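You operate a simulated robot arm through the tools that you are given. There is no shell and no other tool. Be economical: measure what you need, move in short steps, check, and stop when the job is done.

Carry out the task below with a simulated robot arm. There is one attempt and no reset: what you move stays moved.

TASK
Open the collar drawer, put the white stop collar on the counter top away in the inside of the collar drawer, then shut the drawer. Then fetch the short red tube and stand it on top of the green block. Then take the sanding pad on the workbench top and put it away on the top of the shelf under the workbench. Then turn the stop knob of the press to 70 mm. Then take the short orange tube and put it on top of the white job card. Then put the loose crank on the assembly bench top away on the low board of the picking counter. Do these in the order given. Set down upright: short red tube, short orange tube, loose crank.

It is judged by the outcome, as a careful person would: the job done as asked, and still so three seconds after it is handed in. It fails if anything else is knocked over, pushed out of place, dropped, spilled or broken.

THE ROBOT
A 7-joint arm with a two-finger parallel gripper on a trunk, on a base that drives. Base frame: it is fixed to the floor where the robot stands at the start and does not move with it; the origin is under the middle of the robot, x ahead of it, y to its left, z up. Units: m, rad, N and s.
Its first joint turns from -2.601 to 2.601 rad. Places, roughly: collar drawer [0.6, 0.5, 0.5]; green block (5x10x9 cm) [-6.5, -4.8, 0.9]; inside of the collar drawer [0.7, 0.5, 0.5]; loose crank (11x3x6 cm) [-10.5, -6.4, 0.9]; low board of the picking counter [-3.6, -6.6, 0.2]; sanding pad (8x6x5 cm) [-6.2, -5.2, 0.9]; short orange tube (4x4x6 cm) [-6.8, -5, 0.4]; short red tube (4x4x8 cm) [-6.1, -5.2, 0.9]; stop knob of the press [-6.7, -5.2, 1.1]; top of the shelf under the workbench [-6.4, -5.3, 0.4]; white job card [-10.25, -6.25, 0.75]; white stop collar (6x6x3 cm) [-4.1, -7.3, 0.9]. Payload 3.5 kg.
The tool frame sits at the grasp point between the pads (the TCP): z along the fingers, y along the line on which they close. The tips reach 0.023 m beyond it. Largest opening 0.094 m; finger width 0.038, thickness 0.01; the body of the gripper, 0.054 by 0.096 m, starts 0.039 m behind the TCP.
Orientation is told as [roll, pitch, yaw] about the base's x, y, z axes, in that order, counted from this pose: with the fingers straight down and closing along the base's y, the tool's x points along the base's -x, its y along +y and its z along -z.

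THE INTERFACE
- The arm moves only by the tool send_rows. Its argument "series" is a list of rows, each a list of 3 entries, a list of its own where there are three numbers: the shift along the tool's x, y, z in m, then the turn, a rotation vector about the tool's x, y, z in rad, then the finger opening in m, from 0 to 0.094. In form: [[[tx, ty, tz], [wx, wy, wz], grip], ...]. A call has 1 to 8 rows; each row is the pose to reach, as a shift and turn from the pose commanded when the call began, along the tool's axes at that moment. Rows are played at 5 a second. More than 0.05 m and 0.15 rad between two rows, or a gripper value outside its range, and nothing of the call is played. Where a pose cannot be reached the arm comes as near as it can. A force on the tool above 40 N (or 10 N above the force at the start of the call, whichever is more), or a blocked arm, ends the call early, and 0.2 s more pass. The fingers move at their own pace (about 0.153 m/s each) and stop on an object; they squeeze with about 36 N. The grip force told is the motor's: it shows also when the fingers shut on nothing. Time passes only in rows, and 0.2 s behind the last, so rows that repeat a pose let the fingers close. The reply holds the time, the measured pose of the TCP, the force on the tool along the base axes, the opening and the grip force, in the units named above and with some noise, with the torque about the TCP (base axes, N m) and any sound that the robot's microphone picked up.
- Cameras (640 x 400 px; columns grow to the right, rows downward): "scene" is now at [-0.2465, 0.1952, 1.2559]; the picture's right is [0.08, -1.00, 0.00], its down [-0.68, -0.06, -0.74] and it looks along [0.73, 0.06, -0.68] (base axes); focal length 279 px, centre (320, 200). "wrist" rides on the gripper at [0.087, 0.016, -0.074] in the tool frame; the picture's right is [-0.18, 0.98, 0.00], its down [-0.58, -0.11, -0.81] and it looks along [-0.79, -0.15, 0.59] (tool axes); focal length 243 px, centre (320, 200). There is no depth. A picture from a camera that has moved, and an enlarged one, comes with that camera's place and axes in the base frame and with its lens.
- grab_frame(camera): a new picture of that camera. No time passes.
- drive_base(legs): drives the robot by 1 to 6 legs, each [ahead, left, turn to the left] in m, m and rad, along the robot's own axes; the way and the turn of a leg run together, so that a leg with both is an arc; at most 1.5 m and 3.142 rad a leg. The arm and the cameras ride along, it lands a little off, and it stops where it bumps. It gives what a move gives.
- pan_tilt(pan, tilt): turns the head with the scene camera to pan (to the left, within 2.496 rad either way) and tilt (down, from -0.506 to 1.204), counted from straight ahead of the robot. It gives what a move gives.
- inspect(camera, box): a new picture of the part [left, top, right, bottom] of that camera's present view, enlarged. No time passes.
- finish_job(): hands the job in; it is judged then, once.

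Go step by step. Nothing tells you exact positions but the pictures and the camera data: compare them with the known pose of the tool, close in by small moves and look again before you grip or let go. The budget is 196 turns and 182 pictures, counting those below and the enlarged ones. Unless the task says otherwise, let go and move clear before handing in.

The tools are called as name(argument=value, ...) on one line, values as JSON. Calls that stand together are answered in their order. send_rows: Moves the arm, as the interface text tells. Its arguments: {"type":"object","properties":{"series":{"type":"array","items":{"type":"array"}}},"required":["series"]} The other tools are called the same way: drive_base (legs) drives the base; pan_tilt (pan, tilt) turns the head that bears the scene camera; grab_frame (camera) takes a picture; inspect (camera, box) takes an enlarged picture of a part of a camera's view; finish_job () hands the job in.

At the start:

```text
time: 0.0
position: [0.7659, -0.1383, 0.8133]
orientation: [-0.001, 0.002, 0.001]
ft_force: [1.1, 0.1, 0.8]
wrist_torque: [-0.01, -0.02, 0.0]
grip_width: 0.094
grip_force: 0.0
robot x, y, heading: [-0.0003, 0.0001, 0.001]
head pan, tilt: [0.084, 0.744]
```

scene: 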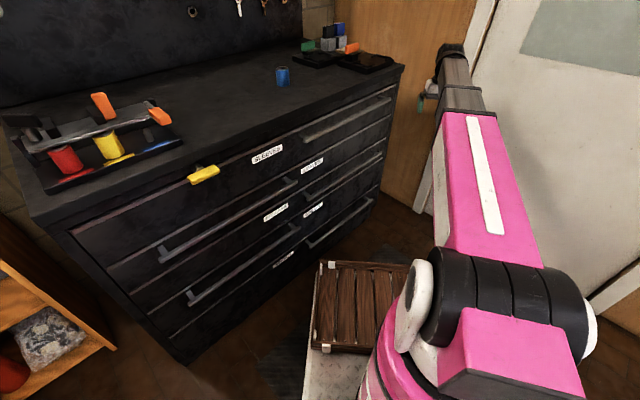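
wrist: 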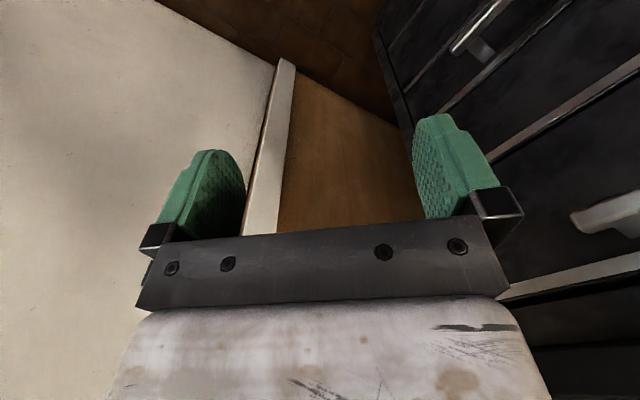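

I see a black drawer cabinet ahead-left with labelled drawers. I'll enlarge the labels to find the collar drawer.

inspect(camera="scene", box=[230, 130, 350, 205])

inspect(camera="scene", box=[230, 190, 350, 280])

inspect(camera="scene", box=[60, 60, 420, 300])

```text
5.33 times, centred on (290, 168) of scene
camera zoom: at [-0.2465, 0.1952, 1.2559], right [0.08, -1.0, 0.0], down [-0.68, -0.06, -0.74], along [0.73, 0.06, -0.68], focal length 1489 px, centre (480, 373)
```

zoom: 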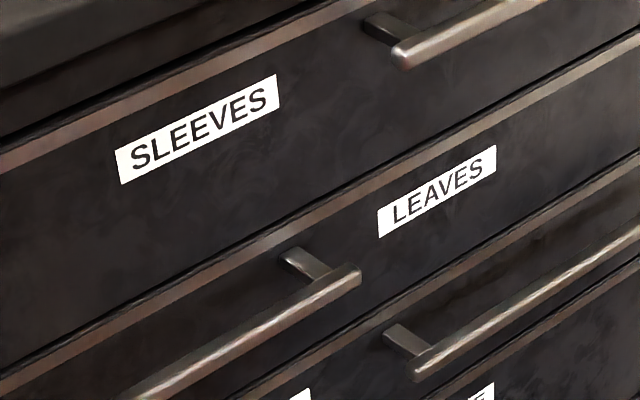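

```text
4.44 times, centred on (290, 235) of scene
camera zoom: at [-0.2465, 0.1952, 1.2559], right [0.08, -1.0, 0.0], down [-0.68, -0.06, -0.74], along [0.73, 0.06, -0.68], focal length 1241 px, centre (453, 44)
```

zoom: 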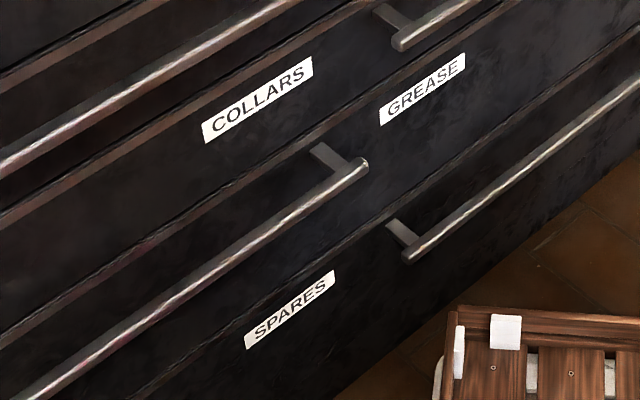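

```text
1.67 times, centred on (240, 180) of scene
camera zoom: at [-0.2465, 0.1952, 1.2559], right [0.08, -1.0, 0.0], down [-0.68, -0.06, -0.74], along [0.73, 0.06, -0.68], focal length 465 px, centre (453, 233)
```

zoom: 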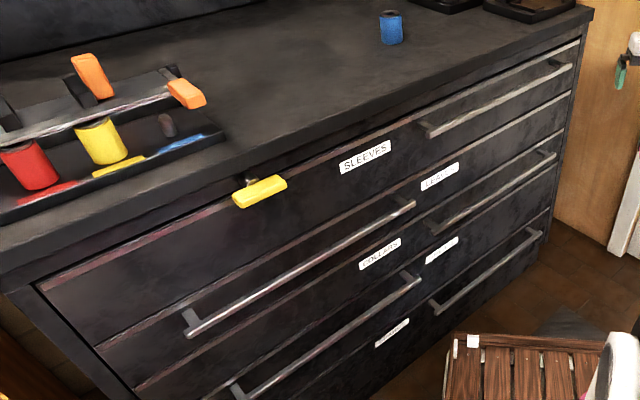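

The left column has SLEEVES, COLLARS and SPARES labels. I'll look around with the head to understand the surroundings before I move.

pan_tilt(pan=0.9, tilt=0.7)

grab_frame(camera="scene")

pan_tilt(pan=2.4, tilt=0.3)

grab_frame(camera="scene")

pan_tilt(pan=-2.4, tilt=0.3)

grab_frame(camera="scene")

pan_tilt(pan=-1.0, tilt=0.4)

grab_frame(camera="scene")

```text
time: 1.1
position: [0.7652, -0.1386, 0.8137]
orientation: [-0.001, 0.0, -0.001]
ft_force: [-0.9, -1.6, -0.4]
wrist_torque: [-0.04, -0.01, 0.01]
grip_width: 0.094
grip_force: 0.0
robot x, y, heading: [0.001, 0.0012, 0.001]
head pan, tilt: [0.901, 0.7]
```

```text
176 pictures are left
camera scene: at [-0.2765, 0.2547, 1.2596], right [0.78, -0.62, 0.0], down [-0.4, -0.5, -0.76], along [0.48, 0.6, -0.64], focal length 279 px, centre (320, 200)
```

scene: 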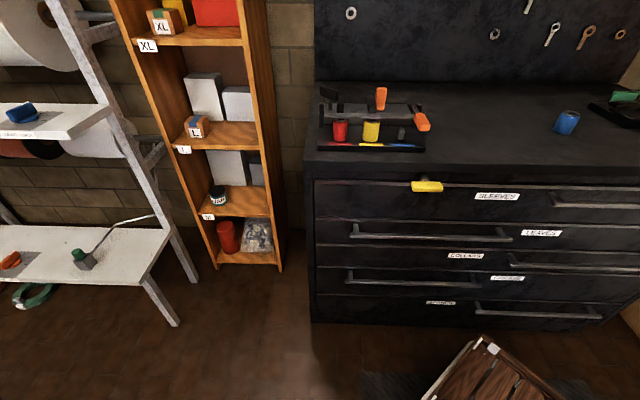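

```text
time: 2.7
position: [0.7653, -0.1382, 0.8137]
orientation: [0.001, 0.0, 0.0]
ft_force: [-0.2, 0.3, 0.0]
wrist_torque: [-0.02, 0.04, -0.02]
grip_width: 0.0941
grip_force: 0.1
robot x, y, heading: [0.0023, -0.0017, 0.001]
head pan, tilt: [2.4, 0.3]
```

```text
175 pictures are left
camera scene: at [-0.3981, 0.2513, 1.2957], right [0.68, 0.74, 0.0], down [0.22, -0.2, -0.96], along [-0.7, 0.65, -0.3], focal length 279 px, centre (320, 200)
```

scene: 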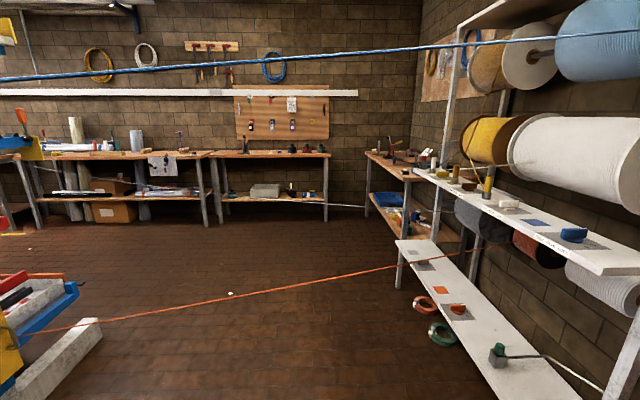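

```text
time: 6.5
position: [0.7657, -0.1387, 0.8138]
orientation: [-0.001, 0.001, 0.0]
ft_force: [0.7, -0.4, 0.8]
wrist_torque: [0.01, 0.0, -0.01]
grip_width: 0.094
grip_force: 0.1
robot x, y, heading: [-0.0009, -0.0032, -0.003]
head pan, tilt: [-2.4, 0.3]
```

```text
174 pictures are left
camera scene: at [-0.3981, 0.1251, 1.2958], right [-0.68, 0.74, 0.0], down [0.22, 0.2, -0.96], along [-0.7, -0.65, -0.3], focal length 279 px, centre (320, 200)
```

scene: 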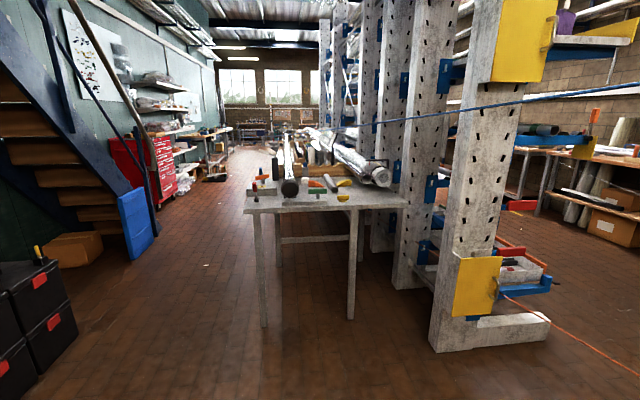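

```text
time: 8.1
position: [0.7651, -0.1387, 0.8135]
orientation: [0.001, -0.001, 0.001]
ft_force: [-1.0, 0.1, 0.8]
wrist_torque: [0.03, 0.02, -0.02]
grip_width: 0.094
grip_force: 0.1
robot x, y, heading: [0.0027, -0.0007, -0.004]
head pan, tilt: [-1.0, 0.4]
```

```text
173 pictures are left
camera scene: at [-0.2793, 0.1102, 1.2865], right [-0.84, -0.54, 0.0], down [-0.21, 0.33, -0.92], along [0.5, -0.78, -0.39], focal length 279 px, centre (320, 200)
```

scene: 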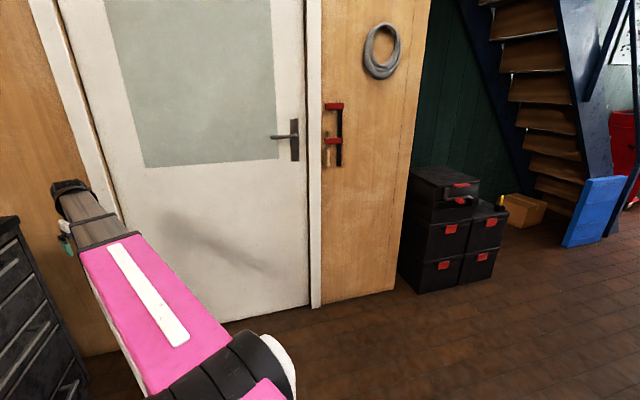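

The labels and handles alternate: the third full-width drawer is COLLARS, with its handle on the right at about (0.6..0.98, 0.32..-0.02, 0.47). I'll drive so I face the cabinet squarely, backing off first to keep the arm clear.

drive_base(legs=[[-0.6, 0, 0], [0, 0, 0.849], [0.08, -0.85, 0]])

pan_tilt(pan=0.0, tilt=0.7)

grab_frame(camera="scene")

grab_frame(camera="wrist")

```text
time: 17.9
position: [0.7011, -0.0332, 0.8136]
orientation: [0.0, 0.0, 0.846]
ft_force: [-0.3, 0.4, 0.4]
wrist_torque: [0.0, 0.01, 0.01]
grip_width: 0.0941
grip_force: 0.0
robot x, y, heading: [0.0871, -0.5133, 0.845]
head pan, tilt: [-1.0, 0.4]
```

```text
time: 19.2
position: [0.7019, -0.0328, 0.8126]
orientation: [0.001, 0.001, 0.844]
ft_force: [0.3, -0.7, -0.6]
wrist_torque: [0.01, -0.02, -0.03]
grip_width: 0.0939
grip_force: 0.1
robot x, y, heading: [0.0865, -0.5127, 0.846]
head pan, tilt: [0.0, 0.7]
```

```text
172 pictures are left
camera scene: at [-0.2152, -0.5724, 1.2597], right [0.75, -0.66, 0.0], down [-0.43, -0.48, -0.77], along [0.51, 0.57, -0.64], focal length 279 px, centre (320, 200)
```

scene: 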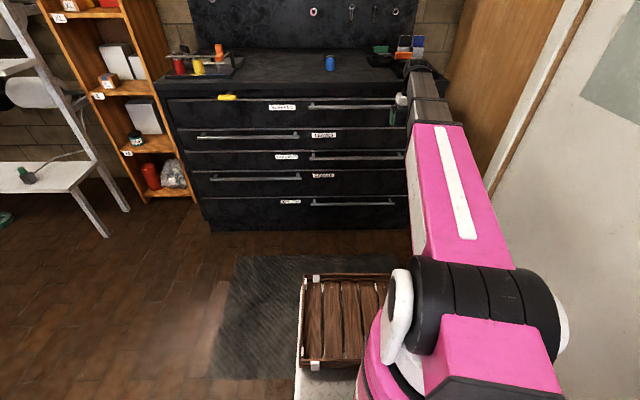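

```text
171 pictures are left
camera wrist: at [0.6309, -0.0878, 0.8873], right [-0.61, 0.79, 0.0], down [0.47, 0.36, 0.81], along [0.64, 0.49, -0.59], focal length 243 px, centre (320, 200)
```

wrist: 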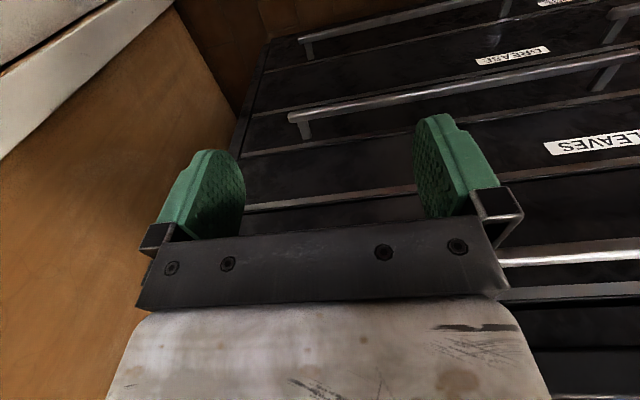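

The robot is square to the cabinet; I put the COLLARS handle bar 0.89 m ahead at z≈0.57, spanning lateral +0.23 to -0.21. Now I'll turn the gripper horizontal with its fingers closing vertically.

send_rows(series=[[[0.01, 0.015, 0.015], [-0.0864, -0.0864, 0.0864], 0.094], [[0.02, 0.03, 0.03], [-0.1728, -0.1728, 0.1728], 0.094], [[0.03, 0.045, 0.045], [-0.2592, -0.2592, 0.2592], 0.094], [[0.04, 0.06, 0.06], [-0.3456, -0.3456, 0.3456], 0.094], [[0.05, 0.075, 0.075], [-0.432, -0.432, 0.432], 0.094], [[0.06, 0.09, 0.09], [-0.5184, -0.5184, 0.5184], 0.094], [[0.07, 0.1, 0.1], [-0.6046, -0.6046, 0.6046], 0.094]])

send_rows(series=[[[0, 0, 0], [-0.0864, -0.0864, 0.0864], 0.094], [[0, 0, 0], [-0.1728, -0.1728, 0.1728], 0.094], [[0, 0, 0], [-0.2592, -0.2592, 0.2592], 0.094], [[0, 0, 0], [-0.3456, -0.3456, 0.3456], 0.094], [[0, 0, 0], [-0.432, -0.432, 0.432], 0.094], [[0, 0, 0], [-0.5184, -0.5184, 0.5184], 0.094], [[0, 0, 0], [-0.6046, -0.6046, 0.6046], 0.094], [[0, 0, 0], [-0.6046, -0.6046, 0.6046], 0.094]])

grab_frame(camera="wrist")

grab_frame(camera="scene")

```text
time: 20.8
position: [0.5799, -0.0157, 0.7156]
orientation: [0.789, -0.34, 0.056]
ft_force: [-0.8, -0.6, -0.3]
wrist_torque: [-0.02, 0.01, 0.01]
grip_width: 0.0939
grip_force: 0.2
robot x, y, heading: [0.0871, -0.5108, 0.842]
head pan, tilt: [0.0, 0.7]
```

```text
time: 22.6
position: [0.5855, -0.0261, 0.715]
orientation: [1.567, 0.0, -0.716]
ft_force: [0.7, 0.1, -0.4]
wrist_torque: [0.01, 0.02, 0.04]
grip_width: 0.094
grip_force: 0.0
out of reach, approached as far as the arm can: row 7, 8
robot x, y, heading: [0.0861, -0.5114, 0.846]
head pan, tilt: [0.0, 0.7]
```

```text
170 pictures are left
camera wrist: at [0.4714, -0.025, 0.7308], right [0.14, -0.12, 0.98], down [-0.09, -0.99, -0.11], along [0.99, -0.07, -0.15], focal length 243 px, centre (320, 200)
```

wrist: 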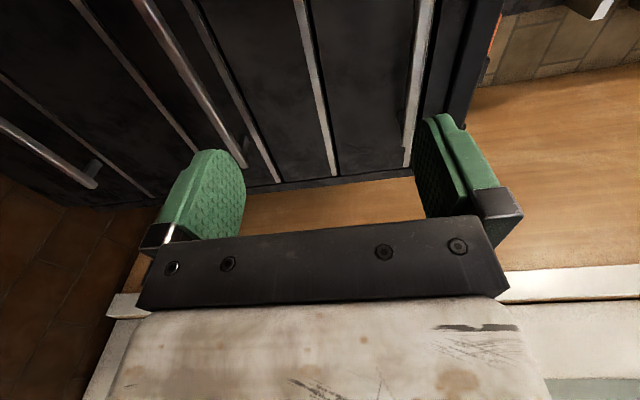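

```text
169 pictures are left
camera scene: at [-0.2153, -0.5724, 1.2596], right [0.75, -0.66, 0.0], down [-0.43, -0.48, -0.76], along [0.51, 0.57, -0.64], focal length 279 px, centre (320, 200)
```

scene: 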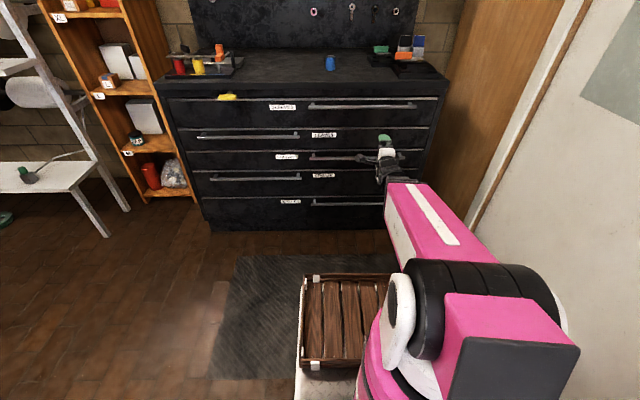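

The gripper is now horizontal at about 0.69 m ahead. I'll lower it to z≈0.56 and look at the bar.

send_rows(series=[[[0, -0.04, 0], [0, 0, 0], 0.094], [[0, -0.08, 0], [0, 0, 0], 0.094], [[0, -0.12, 0.0], [0, 0, 0], 0.094], [[0, -0.155, 0.02], [0, 0, 0], 0.094], [[0, -0.155, 0.05], [0, 0, 0], 0.094], [[0, -0.155, 0.05], [0, 0, 0], 0.094]])

grab_frame(camera="wrist")

inspect(camera="scene", box=[260, 80, 460, 220])

```text
time: 24.0
position: [0.6354, -0.0017, 0.5639]
orientation: [1.567, 0.001, -0.699]
ft_force: [0.1, 0.3, -0.4]
wrist_torque: [-0.02, -0.03, 0.02]
grip_width: 0.0941
grip_force: 0.1
out of reach, approached as far as the arm can: row 1, 2, 3, 4, 5, 6
robot x, y, heading: [0.0929, -0.5135, 0.841]
head pan, tilt: [0.0, 0.7]
```

```text
168 pictures are left
camera wrist: at [0.5201, -0.0019, 0.5802], right [0.14, -0.11, 0.98], down [-0.08, -0.99, -0.1], along [0.99, -0.06, -0.15], focal length 243 px, centre (320, 200)
```

wrist: 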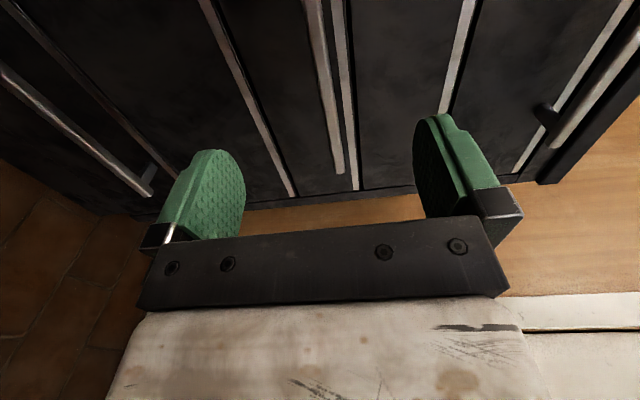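

```text
2.86 times, centred on (360, 150) of scene
camera zoom: at [-0.2153, -0.5724, 1.2596], right [0.75, -0.66, 0.0], down [-0.43, -0.48, -0.76], along [0.51, 0.57, -0.64], focal length 798 px, centre (206, 343)
```

zoom: 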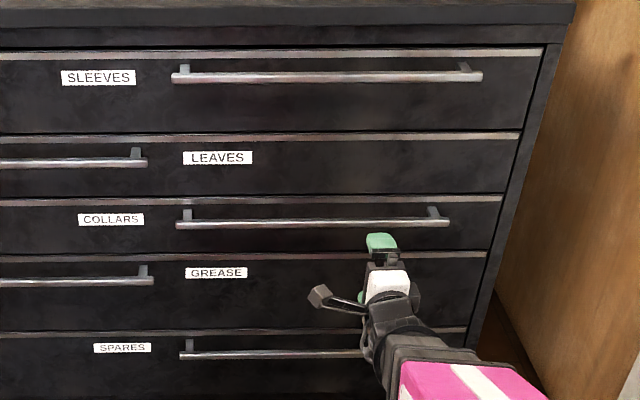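

The bar lies between the fingers in height (z≈0.562). I'll drive forward 0.10 m and check again.

drive_base(legs=[[0.11, 0, 0]])

grab_frame(camera="wrist")

inspect(camera="scene", box=[260, 80, 460, 220])

```text
time: 25.2
position: [0.7089, 0.0838, 0.5645]
orientation: [1.566, 0.0, -0.703]
ft_force: [-0.6, -0.2, 0.6]
wrist_torque: [-0.02, 0.0, 0.0]
grip_width: 0.0942
grip_force: 0.0
robot x, y, heading: [0.1644, -0.4296, 0.845]
head pan, tilt: [0.0, 0.7]
```

```text
166 pictures are left
camera wrist: at [0.5946, 0.0816, 0.5803], right [0.14, -0.11, 0.98], down [-0.08, -0.99, -0.1], along [0.99, -0.06, -0.15], focal length 243 px, centre (320, 200)
```

wrist: 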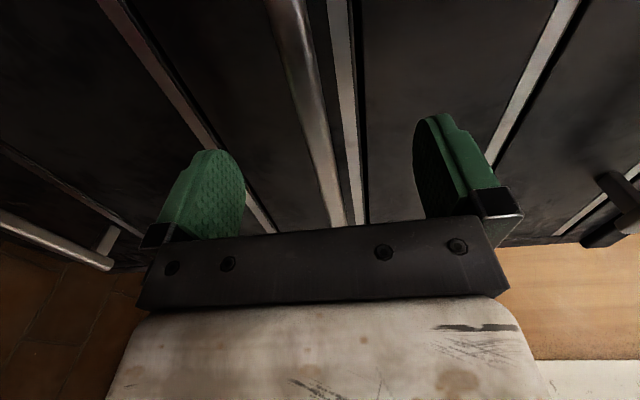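

```text
2.86 times, centred on (360, 150) of scene
camera zoom: at [-0.1409, -0.4886, 1.2596], right [0.75, -0.66, 0.0], down [-0.43, -0.48, -0.76], along [0.51, 0.57, -0.64], focal length 798 px, centre (206, 343)
```

zoom: 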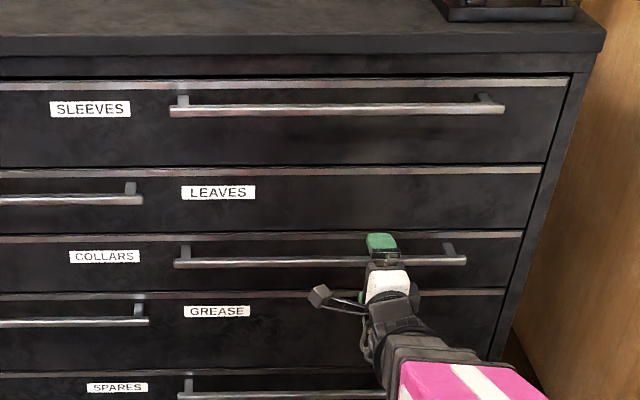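

The bar sits between the open fingers, about 3 cm ahead of the TCP. I'll advance and close.

send_rows(series=[[[0, 0, 0.015], [0, 0, 0], 0.094], [[0, 0, 0.027], [0, 0, 0], 0.094], [[0, 0, 0.027], [0, 0, 0], 0.05], [[0, 0, 0.027], [0, 0, 0], 0.0], [[0, 0, 0.027], [0, 0, 0], 0.0], [[0, 0, 0.027], [0, 0, 0], 0.0]])

grab_frame(camera="wrist")

```text
time: 26.6
position: [0.7276, 0.1033, 0.5629]
orientation: [1.56, -0.001, -0.702]
ft_force: [-5.7, -2.6, -22.1]
wrist_torque: [0.21, -0.09, -0.37]
grip_width: 0.0138
grip_force: 44.9
robot x, y, heading: [0.1637, -0.428, 0.845]
head pan, tilt: [0.0, 0.7]
```

```text
164 pictures are left
camera wrist: at [0.6121, 0.1007, 0.5792], right [0.15, -0.11, 0.98], down [-0.08, -0.99, -0.1], along [0.99, -0.06, -0.15], focal length 243 px, centre (320, 200)
```

wrist: 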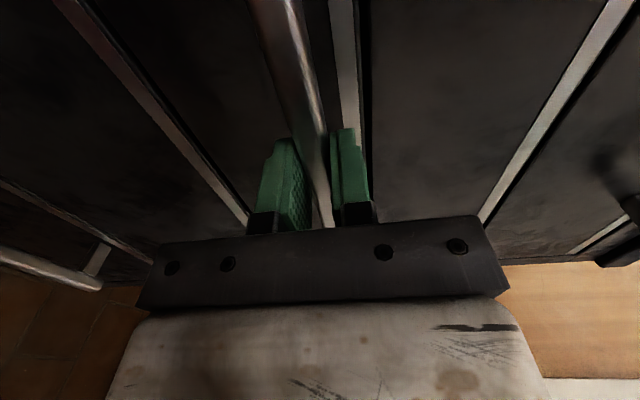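

The bar is gripped (opening 14 mm). I'll ease the vertical strain and pull the drawer by driving backwards.

send_rows(series=[[[0, -0.003, 0], [0, 0, 0], 0.0], [[0, -0.003, -0.005], [0, 0, 0], 0.0]])

drive_base(legs=[[-0.1, 0, 0]])

grab_frame(camera="scene")

```text
time: 27.2
position: [0.7233, 0.0983, 0.5632]
orientation: [1.568, 0.0, -0.699]
ft_force: [4.1, -0.1, 7.1]
wrist_torque: [0.17, -0.23, -0.14]
grip_width: 0.0139
grip_force: 44.7
robot x, y, heading: [0.1655, -0.4293, 0.843]
head pan, tilt: [0.0, 0.7]
```

```text
time: 28.4
position: [0.6565, 0.0211, 0.5629]
orientation: [1.569, 0.0, -0.702]
ft_force: [0.0, 2.6, 28.2]
wrist_torque: [-0.03, -0.08, -0.67]
grip_width: 0.0138
grip_force: 44.6
robot x, y, heading: [0.098, -0.5029, 0.841]
head pan, tilt: [0.0, 0.7]
```

```text
163 pictures are left
camera scene: at [-0.2091, -0.5635, 1.2595], right [0.75, -0.67, 0.0], down [-0.43, -0.48, -0.77], along [0.51, 0.57, -0.64], focal length 279 px, centre (320, 200)
```

scene: 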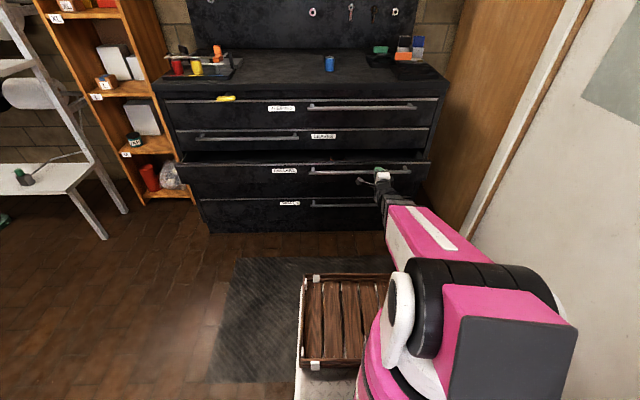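

The drawer slides out. I'll keep pulling.

send_rows(series=[[[0, 0.002, 0], [0, 0, 0], 0.0], [[0, 0.002, 0.0], [0, 0, 0], 0.0]])

drive_base(legs=[[-0.2, 0, 0]])

grab_frame(camera="scene")

```text
time: 28.9
position: [0.658, 0.0228, 0.5634]
orientation: [1.568, -0.001, -0.702]
ft_force: [0.7, -4.4, -14.1]
wrist_torque: [0.2, 0.04, 1.01]
grip_width: 0.0137
grip_force: 44.9
robot x, y, heading: [0.0915, -0.5055, 0.842]
head pan, tilt: [0.0, 0.7]
```

```text
time: 30.6
position: [0.5338, -0.1222, 0.5638]
orientation: [1.566, -0.001, -0.711]
ft_force: [0.2, -1.5, -1.5]
wrist_torque: [0.22, -0.05, -0.07]
grip_width: 0.0141
grip_force: 45.2
robot x, y, heading: [-0.0325, -0.6459, 0.839]
head pan, tilt: [0.0, 0.7]
stopped in leg 1: the force on the tool passed its limit at 41 N (the readings are from after the stop); the commanded pose is now the measured one
```

```text
162 pictures are left
camera scene: at [-0.3342, -0.7023, 1.2597], right [0.74, -0.67, 0.0], down [-0.43, -0.48, -0.76], along [0.51, 0.57, -0.64], focal length 279 px, centre (320, 200)
```

scene: 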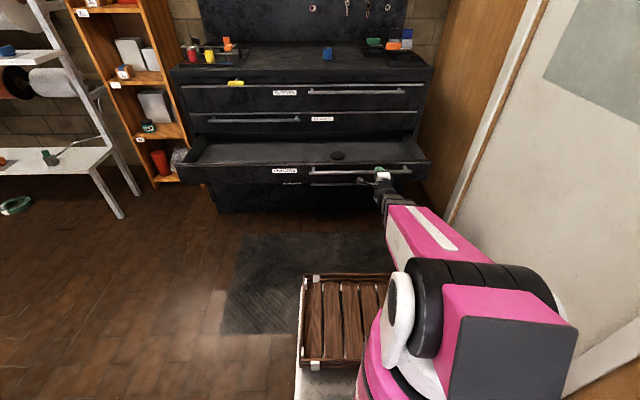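

The drawer is out about 0.30 m. I'll let go, back off, and return the tool to pointing down.

send_rows(series=[[[0, 0, 0], [0, 0, 0], 0.05], [[0, 0, 0], [0, 0, 0], 0.08], [[0, 0, -0.02], [0, 0, 0], 0.08], [[0, 0, -0.06], [0, 0, 0], 0.08]])

drive_base(legs=[[-0.35, 0, 0]])

send_rows(series=[[[0, 0.03, 0], [0.0864, 0.0864, -0.0864], 0.094], [[0, 0.06, 0], [0.1728, 0.1728, -0.1728], 0.094], [[0, 0.09, 0], [0.2592, 0.2592, -0.2592], 0.094], [[0, 0.12, 0], [0.3456, 0.3456, -0.3456], 0.094], [[0, 0.15, 0], [0.432, 0.432, -0.432], 0.094], [[0, 0.18, 0], [0.5184, 0.5184, -0.5184], 0.094], [[0, 0.2, 0], [0.6046, 0.6046, -0.6046], 0.094]])

send_rows(series=[[[0, 0, 0], [0.0864, 0.0864, -0.0864], 0.094], [[0, 0, 0], [0.1728, 0.1728, -0.1728], 0.094], [[0, 0, 0], [0.2592, 0.2592, -0.2592], 0.094], [[0, 0, 0], [0.3456, 0.3456, -0.3456], 0.094], [[0, 0, 0], [0.432, 0.432, -0.432], 0.094], [[0, 0, 0], [0.5184, 0.5184, -0.5184], 0.094], [[0, 0, 0], [0.6046, 0.6046, -0.6046], 0.094]])

grab_frame(camera="scene")

```text
time: 31.6
position: [0.4937, -0.1674, 0.5648]
orientation: [1.567, 0.001, -0.709]
ft_force: [0.0, 0.2, -0.9]
wrist_torque: [-0.01, 0.01, 0.02]
grip_width: 0.08
grip_force: 0.0
robot x, y, heading: [-0.031, -0.6473, 0.835]
head pan, tilt: [0.0, 0.7]
```

```text
time: 33.8
position: [0.2607, -0.4269, 0.565]
orientation: [1.565, -0.001, -0.712]
ft_force: [0.2, -0.2, -0.3]
wrist_torque: [0.01, -0.01, -0.01]
grip_width: 0.08
grip_force: 0.1
robot x, y, heading: [-0.2637, -0.9079, 0.838]
head pan, tilt: [0.0, 0.7]
```

```text
time: 35.4
position: [0.2615, -0.4276, 0.764]
orientation: [0.778, -0.336, 0.075]
ft_force: [-1.0, 0.4, 0.1]
wrist_torque: [0.01, 0.01, -0.03]
grip_width: 0.0943
grip_force: 0.0
robot x, y, heading: [-0.2644, -0.9045, 0.839]
head pan, tilt: [0.0, 0.7]
```

```text
time: 37.0
position: [0.2611, -0.4267, 0.7647]
orientation: [-0.002, 0.006, 0.862]
ft_force: [0.3, 0.5, 0.0]
wrist_torque: [0.03, -0.01, -0.01]
grip_width: 0.0939
grip_force: 0.1
robot x, y, heading: [-0.2636, -0.9042, 0.833]
head pan, tilt: [0.0, 0.7]
```

```text
161 pictures are left
camera scene: at [-0.5688, -0.9607, 1.2596], right [0.74, -0.67, 0.0], down [-0.43, -0.48, -0.76], along [0.51, 0.57, -0.64], focal length 279 px, centre (320, 200)
```

scene: 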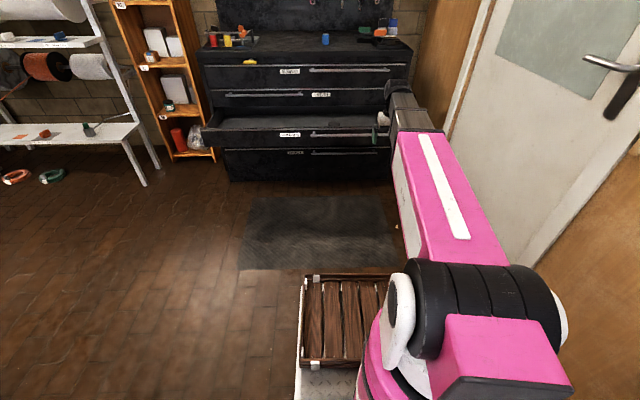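

The drawer is released and open. I'll raise and retract the arm, then turn around to the left and look down the aisle.

send_rows(series=[[[0.03, 0, -0.04], [0, 0, 0], 0.094], [[0.06, 0, -0.08], [0, 0, 0], 0.094], [[0.09, 0, -0.12], [0, 0, 0], 0.094], [[0.12, 0, -0.16], [0, 0, 0], 0.094], [[0.15, 0, -0.2], [0, 0, 0], 0.094]])

drive_base(legs=[[0, 0, 3.14]])

pan_tilt(pan=0.0, tilt=0.25)

grab_frame(camera="scene")

```text
time: 38.2
position: [0.1638, -0.5425, 0.9686]
orientation: [-0.001, 0.005, 0.86]
ft_force: [0.5, 0.2, -0.1]
wrist_torque: [-0.04, -0.05, 0.03]
grip_width: 0.0936
grip_force: 0.0
robot x, y, heading: [-0.264, -0.9066, 0.833]
head pan, tilt: [0.0, 0.7]
```

```text
time: 46.1
position: [-0.6638, -1.2981, 0.969]
orientation: [-0.001, 0.006, -2.207]
ft_force: [0.3, -1.6, 0.3]
wrist_torque: [-0.01, 0.02, 0.01]
grip_width: 0.0941
grip_force: 0.2
robot x, y, heading: [-0.2638, -0.9045, -2.232]
head pan, tilt: [0.0, 0.7]
```

```text
time: 47.0
position: [-0.6637, -1.2982, 0.9686]
orientation: [0.0, 0.005, -2.209]
ft_force: [1.0, -0.1, 0.6]
wrist_torque: [-0.01, 0.01, -0.04]
grip_width: 0.0941
grip_force: 0.0
robot x, y, heading: [-0.267, -0.9058, -2.232]
head pan, tilt: [0.0, 0.25]
```

```text
160 pictures are left
camera scene: at [0.0318, -0.8367, 1.3004], right [-0.79, 0.61, 0.0], down [0.15, 0.2, -0.97], along [-0.59, -0.76, -0.25], focal length 279 px, centre (320, 200)
```

scene: 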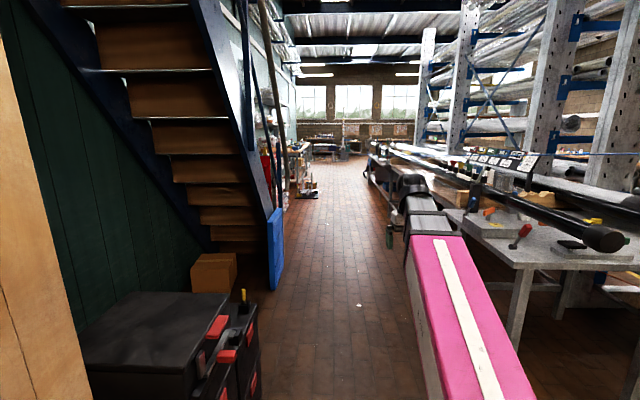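

The aisle runs straight along heading -2.29 between the boxes and stairs on the left and the bench on the right. I'll align and drive down it in stages.

drive_base(legs=[[0, 0.06, -0.06], [1.5, 0, 0], [1.5, 0, 0]])

grab_frame(camera="scene")

```text
time: 62.3
position: [-2.6672, -3.5797, 0.9681]
orientation: [-0.001, 0.006, -2.307]
ft_force: [-0.5, -0.3, 0.9]
wrist_torque: [0.01, -0.03, -0.04]
grip_width: 0.0939
grip_force: 0.0
robot x, y, heading: [-2.2289, -3.2301, -2.338]
head pan, tilt: [0.0, 0.25]
```

```text
159 pictures are left
camera scene: at [-1.9287, -3.19, 1.3005], right [-0.72, 0.69, 0.0], down [0.17, 0.18, -0.97], along [-0.67, -0.7, -0.25], focal length 279 px, centre (320, 200)
```

scene: 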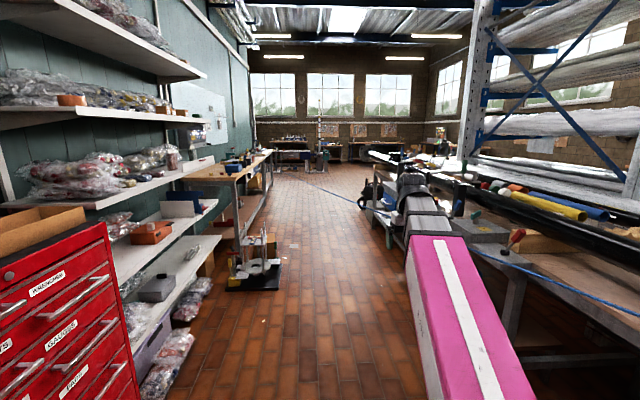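

I'm mid-aisle; the picking counter is the wooden bench ahead on the left, and there is a floor gadget to pass. I'll continue to about n=6.9.

drive_base(legs=[[0, -0.03, 0.046], [1.5, 0, 0], [1.4, 0.0, 0]])

pan_tilt(pan=0.8, tilt=0.5)

grab_frame(camera="scene")

pan_tilt(pan=0.0, tilt=0.4)

grab_frame(camera="scene")

pan_tilt(pan=-0.8, tilt=0.4)

grab_frame(camera="scene")

```text
time: 76.6
position: [-4.636, -5.6664, 0.9684]
orientation: [0.001, 0.005, -2.299]
ft_force: [0.8, -0.3, -0.3]
wrist_torque: [-0.02, -0.03, -0.02]
grip_width: 0.0938
grip_force: 0.1
robot x, y, heading: [-4.204, -5.3104, -2.329]
head pan, tilt: [0.0, 0.25]
```

```text
time: 77.7
position: [-4.6379, -5.667, 0.9696]
orientation: [0.0, 0.005, -2.298]
ft_force: [0.4, -0.2, -0.5]
wrist_torque: [0.02, -0.05, -0.01]
grip_width: 0.0937
grip_force: 0.2
robot x, y, heading: [-4.2031, -5.3086, -2.326]
head pan, tilt: [0.799, 0.499]
```

```text
158 pictures are left
camera scene: at [-3.834, -5.2933, 1.2774], right [-1.0, -0.05, 0.0], down [-0.02, 0.48, -0.88], along [0.04, -0.88, -0.48], focal length 279 px, centre (320, 200)
```

scene: 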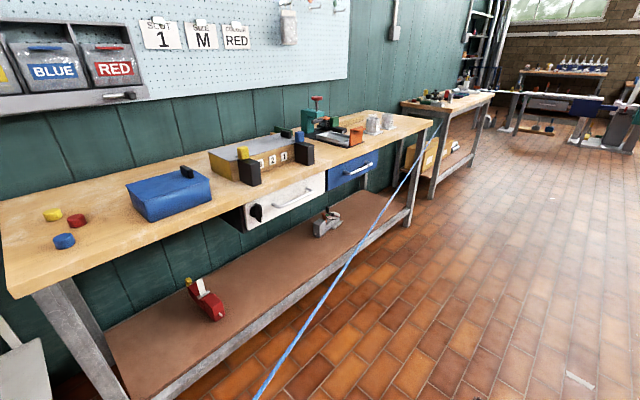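

```text
time: 78.8
position: [-4.6371, -5.6667, 0.9694]
orientation: [-0.001, 0.007, -2.299]
ft_force: [-0.3, -0.3, 0.1]
wrist_torque: [-0.01, 0.03, 0.0]
grip_width: 0.0937
grip_force: 0.0
robot x, y, heading: [-4.2045, -5.3133, -2.326]
head pan, tilt: [0.0, 0.4]
```

```text
157 pictures are left
camera scene: at [-3.9014, -5.27, 1.2865], right [-0.73, 0.68, 0.0], down [0.27, 0.28, -0.92], along [-0.63, -0.67, -0.39], focal length 279 px, centre (320, 200)
```

scene: 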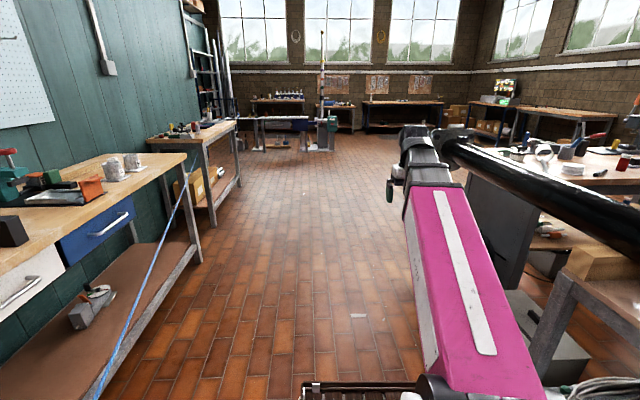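

```text
time: 80.0
position: [-4.6374, -5.6672, 0.9692]
orientation: [0.001, 0.006, -2.299]
ft_force: [-0.6, 0.2, 0.0]
wrist_torque: [0.01, -0.04, 0.02]
grip_width: 0.0941
grip_force: 0.0
robot x, y, heading: [-4.2055, -5.3153, -2.326]
head pan, tilt: [-0.799, 0.4]
```

```text
156 pictures are left
camera scene: at [-3.9308, -5.2042, 1.2865], right [-0.02, 1.0, 0.0], down [0.39, 0.01, -0.92], along [-0.92, -0.02, -0.39], focal length 279 px, centre (320, 200)
```

scene: 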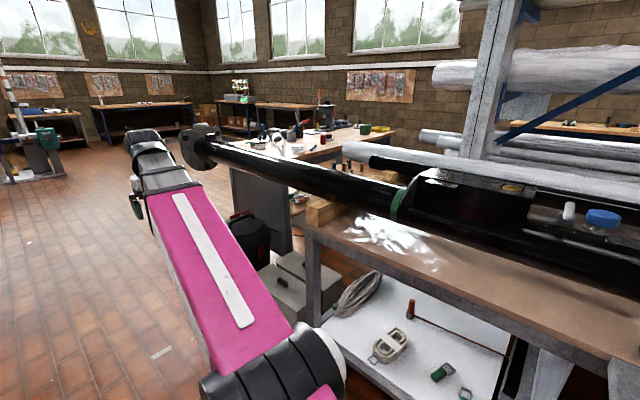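

The collar should be one of the white things at the far end of the picking counter, left. I'll drive there and turn to face the counter.

drive_base(legs=[[0, 0.15, 0], [0.97, 0.08, 0], [0, 0, 1.605]])

pan_tilt(pan=0.0, tilt=0.6)

grab_frame(camera="scene")

pan_tilt(pan=0.25, tilt=0.6)

grab_frame(camera="scene")

```text
time: 90.0
position: [-4.3376, -6.6086, 0.9693]
orientation: [-0.001, 0.004, -0.695]
ft_force: [-1.3, -0.3, -0.1]
wrist_torque: [0.05, -0.02, -0.03]
grip_width: 0.0941
grip_force: 0.1
robot x, y, heading: [-4.7039, -6.189, -0.716]
head pan, tilt: [-0.799, 0.4]
```

```text
time: 91.1
position: [-4.3363, -6.6085, 0.9679]
orientation: [0.0, 0.005, -0.696]
ft_force: [-0.8, -0.3, 0.7]
wrist_torque: [-0.01, -0.01, 0.0]
grip_width: 0.094
grip_force: 0.1
robot x, y, heading: [-4.7034, -6.1876, -0.72]
head pan, tilt: [0.0, 0.6]
```

```text
155 pictures are left
camera scene: at [-4.7624, -5.8866, 1.2683], right [-0.66, -0.75, 0.0], down [-0.42, 0.37, -0.83], along [0.62, -0.54, -0.56], focal length 279 px, centre (320, 200)
```

scene: 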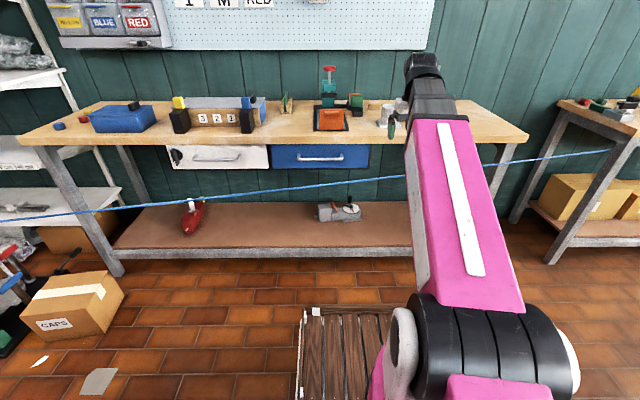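

```text
time: 91.9
position: [-4.337, -6.6085, 0.9698]
orientation: [-0.001, 0.005, -0.695]
ft_force: [-0.3, -0.5, 0.2]
wrist_torque: [0.02, 0.02, 0.03]
grip_width: 0.0939
grip_force: 0.1
robot x, y, heading: [-4.7055, -6.1922, -0.72]
head pan, tilt: [0.25, 0.6]
```

```text
154 pictures are left
camera scene: at [-4.7501, -5.8683, 1.2683], right [-0.45, -0.89, 0.0], down [-0.5, 0.26, -0.83], along [0.74, -0.37, -0.56], focal length 279 px, centre (320, 200)
```

scene: 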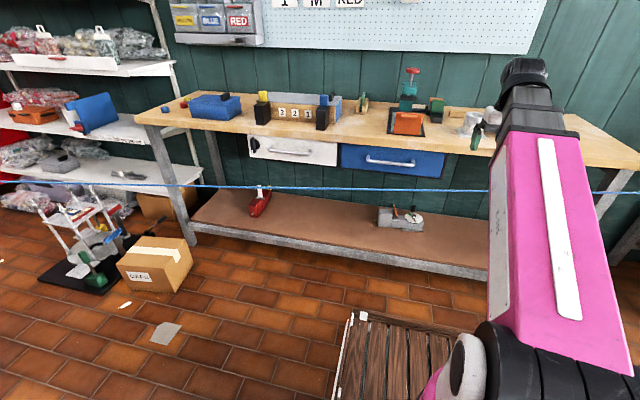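

The white items near the right end of the counter are partly behind the arm. I'll zoom in there.

inspect(camera="scene", box=[400, 70, 560, 170])

grab_frame(camera="wrist")

```text
4.00 times, centred on (480, 120) of scene
camera zoom: at [-4.7501, -5.8683, 1.2683], right [-0.45, -0.89, 0.0], down [-0.5, 0.26, -0.83], along [0.74, -0.37, -0.56], focal length 1117 px, centre (-320, 520)
```

zoom: 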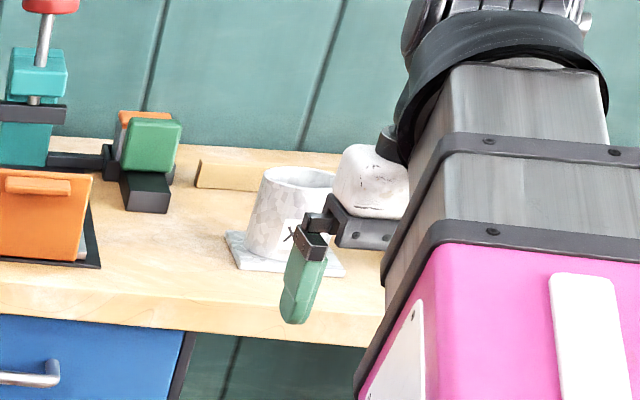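

```text
152 pictures are left
camera wrist: at [-4.3931, -6.5419, 1.043], right [0.77, 0.64, 0.0], down [0.38, -0.46, 0.8], along [0.51, -0.62, -0.6], focal length 243 px, centre (320, 200)
```

wrist: 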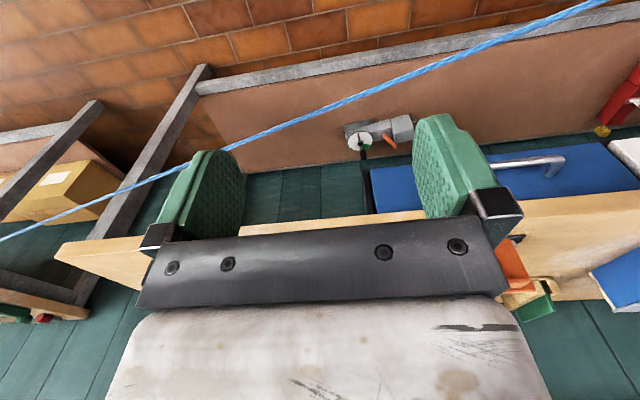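

A can stands on a card; the collar may be hidden behind the arm. I'll shift the arm left to see the right end.

send_rows(series=[[[0, 0.05, 0], [0, 0, 0], 0.094], [[0, 0.1, 0], [0, 0, 0], 0.094], [[0, 0.15, 0], [0, 0, 0], 0.094], [[0, 0.2, 0], [0, 0, 0], 0.094], [[0, 0.25, 0], [0, 0, 0], 0.094], [[0, 0.3, 0], [0, 0, 0], 0.094]])

pan_tilt(pan=-0.3, tilt=0.55)

grab_frame(camera="scene")

```text
time: 93.3
position: [-4.1456, -6.3789, 0.9677]
orientation: [0.0, 0.006, -0.694]
ft_force: [0.0, 0.3, 0.4]
wrist_torque: [-0.04, -0.02, -0.02]
grip_width: 0.0941
grip_force: 0.1
robot x, y, heading: [-4.7058, -6.1916, -0.718]
head pan, tilt: [0.25, 0.6]
```

```text
time: 94.2
position: [-4.1454, -6.3794, 0.9687]
orientation: [0.001, 0.006, -0.694]
ft_force: [-0.1, 0.0, 0.4]
wrist_torque: [0.0, 0.0, -0.01]
grip_width: 0.0941
grip_force: 0.1
robot x, y, heading: [-4.7055, -6.1903, -0.718]
head pan, tilt: [-0.3, 0.55]
```

```text
151 pictures are left
camera scene: at [-4.7817, -5.9047, 1.2728], right [-0.85, -0.52, 0.0], down [-0.27, 0.44, -0.85], along [0.45, -0.73, -0.52], focal length 279 px, centre (320, 200)
```

scene: 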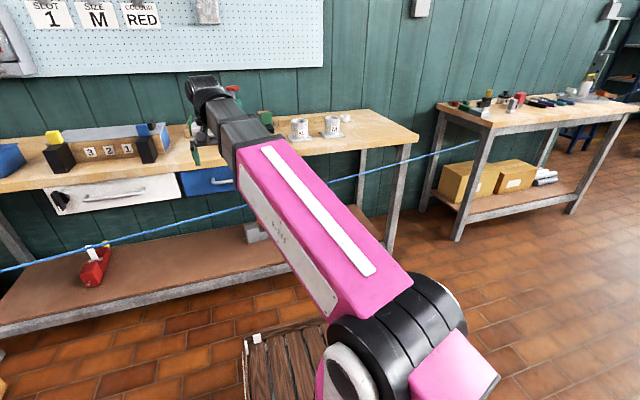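

inspect(camera="scene", box=[260, 90, 420, 190])

inspect(camera="scene", box=[0, 0, 200, 125])

inspect(camera="scene", box=[420, 60, 640, 197])

```text
4.00 times, centred on (340, 140) of scene
camera zoom: at [-4.7817, -5.9047, 1.2728], right [-0.85, -0.52, 0.0], down [-0.27, 0.44, -0.85], along [0.45, -0.73, -0.52], focal length 1117 px, centre (240, 440)
```

zoom: 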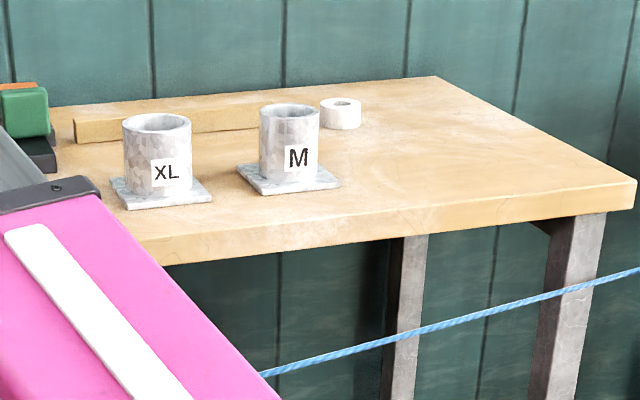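

```text
3.20 times, centred on (100, 62) of scene
camera zoom: at [-4.7817, -5.9047, 1.2728], right [-0.85, -0.52, 0.0], down [-0.27, 0.44, -0.85], along [0.45, -0.73, -0.52], focal length 894 px, centre (1024, 640)
```

zoom: 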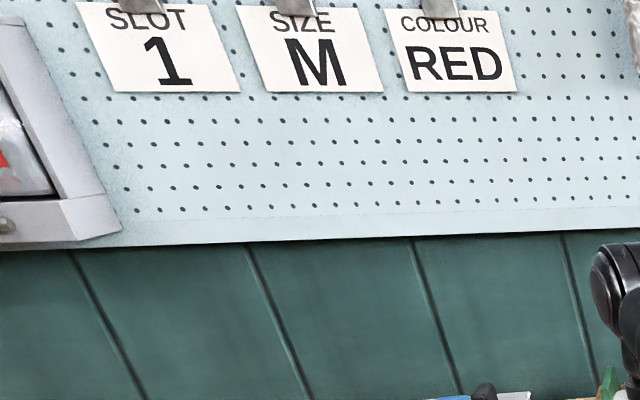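

```text
2.91 times, centred on (530, 128) of scene
camera zoom: at [-4.7817, -5.9047, 1.2728], right [-0.85, -0.52, 0.0], down [-0.27, 0.44, -0.85], along [0.45, -0.73, -0.52], focal length 812 px, centre (-291, 408)
```

zoom: 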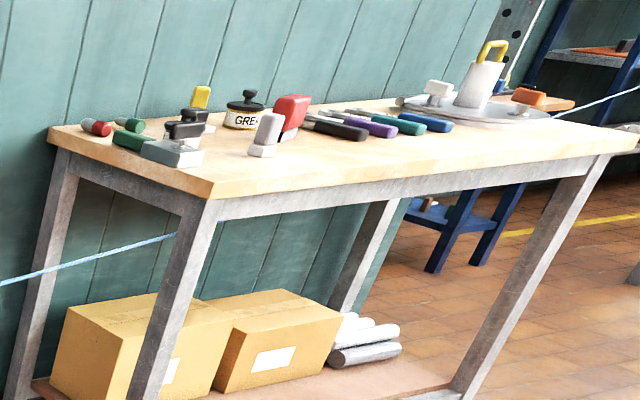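

The white ring behind the "M" cup is the collar, at about (-4.11, -7.26, 0.86). I'll raise the arm and drive closer, to reach over it.

send_rows(series=[[[0, 0, -0.05], [0, 0, 0], 0.094], [[0, 0, -0.1], [0, 0, 0], 0.094], [[0, 0, -0.13], [0, 0, 0], 0.094]])

drive_base(legs=[[0, -0.4, 0], [0.22, 0, 0]])

pan_tilt(pan=-0.1, tilt=0.6)

grab_frame(camera="scene")

grab_frame(camera="wrist")

```text
time: 95.0
position: [-4.1306, -6.3833, 1.0752]
orientation: [0.01, -0.018, -0.695]
ft_force: [-0.1, 0.9, -0.7]
wrist_torque: [0.03, 0.02, 0.01]
grip_width: 0.0943
grip_force: 0.1
out of reach, approached as far as the arm can: row 2, 3
robot x, y, heading: [-4.7054, -6.1882, -0.721]
head pan, tilt: [-0.3, 0.55]
```

```text
time: 98.8
position: [-4.2287, -6.8307, 1.0749]
orientation: [0.009, -0.018, -0.692]
ft_force: [0.4, -0.2, 0.7]
wrist_torque: [0.0, 0.01, 0.02]
grip_width: 0.0941
grip_force: 0.1
robot x, y, heading: [-4.803, -6.6351, -0.718]
head pan, tilt: [-0.3, 0.55]
```

```text
time: 99.6
position: [-4.2286, -6.8318, 1.075]
orientation: [0.008, -0.02, -0.691]
ft_force: [-0.4, 0.3, -0.9]
wrist_torque: [-0.03, -0.02, -0.04]
grip_width: 0.094
grip_force: 0.1
robot x, y, heading: [-4.8038, -6.6364, -0.719]
head pan, tilt: [-0.099, 0.6]
```

```text
147 pictures are left
camera scene: at [-4.8657, -6.3421, 1.2683], right [-0.73, -0.68, 0.0], down [-0.39, 0.41, -0.83], along [0.56, -0.6, -0.56], focal length 279 px, centre (320, 200)
```

scene: 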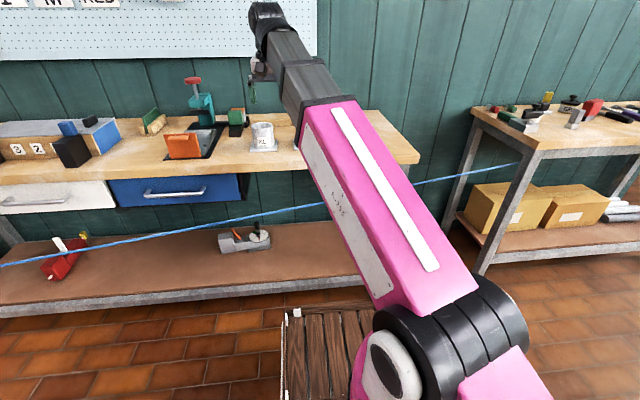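

```text
146 pictures are left
camera wrist: at [-4.2867, -6.7642, 1.147], right [0.77, 0.64, 0.01], down [0.36, -0.45, 0.82], along [0.53, -0.62, -0.58], focal length 243 px, centre (320, 200)
```

wrist: 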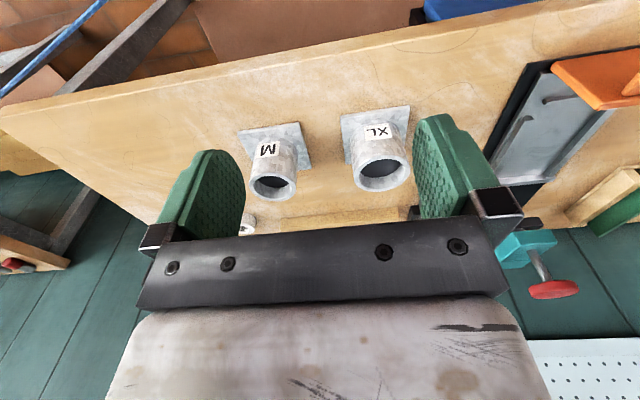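

The collar is seen at about (-4.10, -7.25), 0.936 m straight ahead of the robot. I'll move over it above the cups, then look.

send_rows(series=[[[-0.035, -0.03, 0.0], [0, 0, 0], 0.094], [[-0.07, -0.06, 0.01], [0, 0, 0], 0.094], [[-0.105, -0.09, 0.02], [0, 0, 0], 0.094], [[-0.14, -0.12, 0.03], [0, 0, 0], 0.094], [[-0.175, -0.15, 0.035], [0, 0, 0], 0.094], [[-0.21, -0.18, 0.04], [0, 0, 0], 0.094], [[-0.245, -0.21, 0.045], [0, 0, 0], 0.094], [[-0.28, -0.238, 0.045], [0, 0, 0], 0.094]])

grab_frame(camera="wrist")

inspect(camera="scene", box=[220, 60, 440, 197])

```text
time: 100.0
position: [-4.219, -6.8765, 1.0749]
orientation: [0.013, -0.019, -0.712]
ft_force: [6.9, 3.7, -5.2]
wrist_torque: [-0.64, 0.28, -0.66]
grip_width: 0.094
grip_force: 0.2
robot x, y, heading: [-4.8075, -6.6369, -0.72]
head pan, tilt: [-0.099, 0.6]
stopped in row 2: the force on the tool passed its limit at 62 N (the readings are from after the stop); the commanded pose is now the measured one
```

```text
145 pictures are left
camera wrist: at [-4.2761, -6.8082, 1.1469], right [0.78, 0.62, 0.02], down [0.35, -0.46, 0.82], along [0.52, -0.63, -0.58], focal length 243 px, centre (320, 200)
```

wrist: 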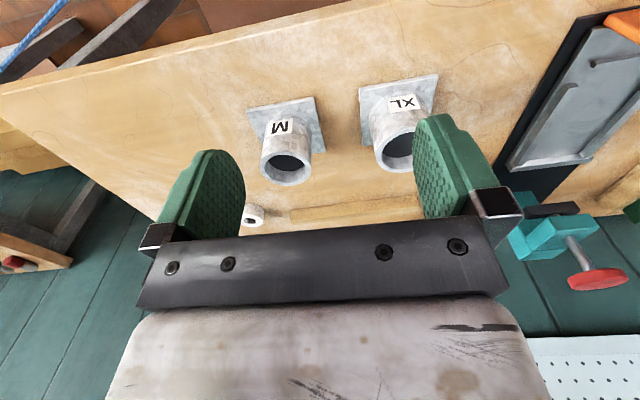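

```text
2.91 times, centred on (330, 128) of scene
camera zoom: at [-4.8656, -6.3421, 1.2683], right [-0.73, -0.68, 0.0], down [-0.39, 0.41, -0.83], along [0.56, -0.6, -0.56], focal length 812 px, centre (291, 408)
```

zoom: 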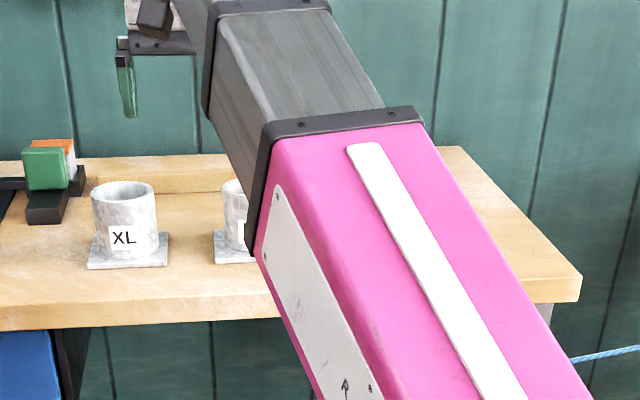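

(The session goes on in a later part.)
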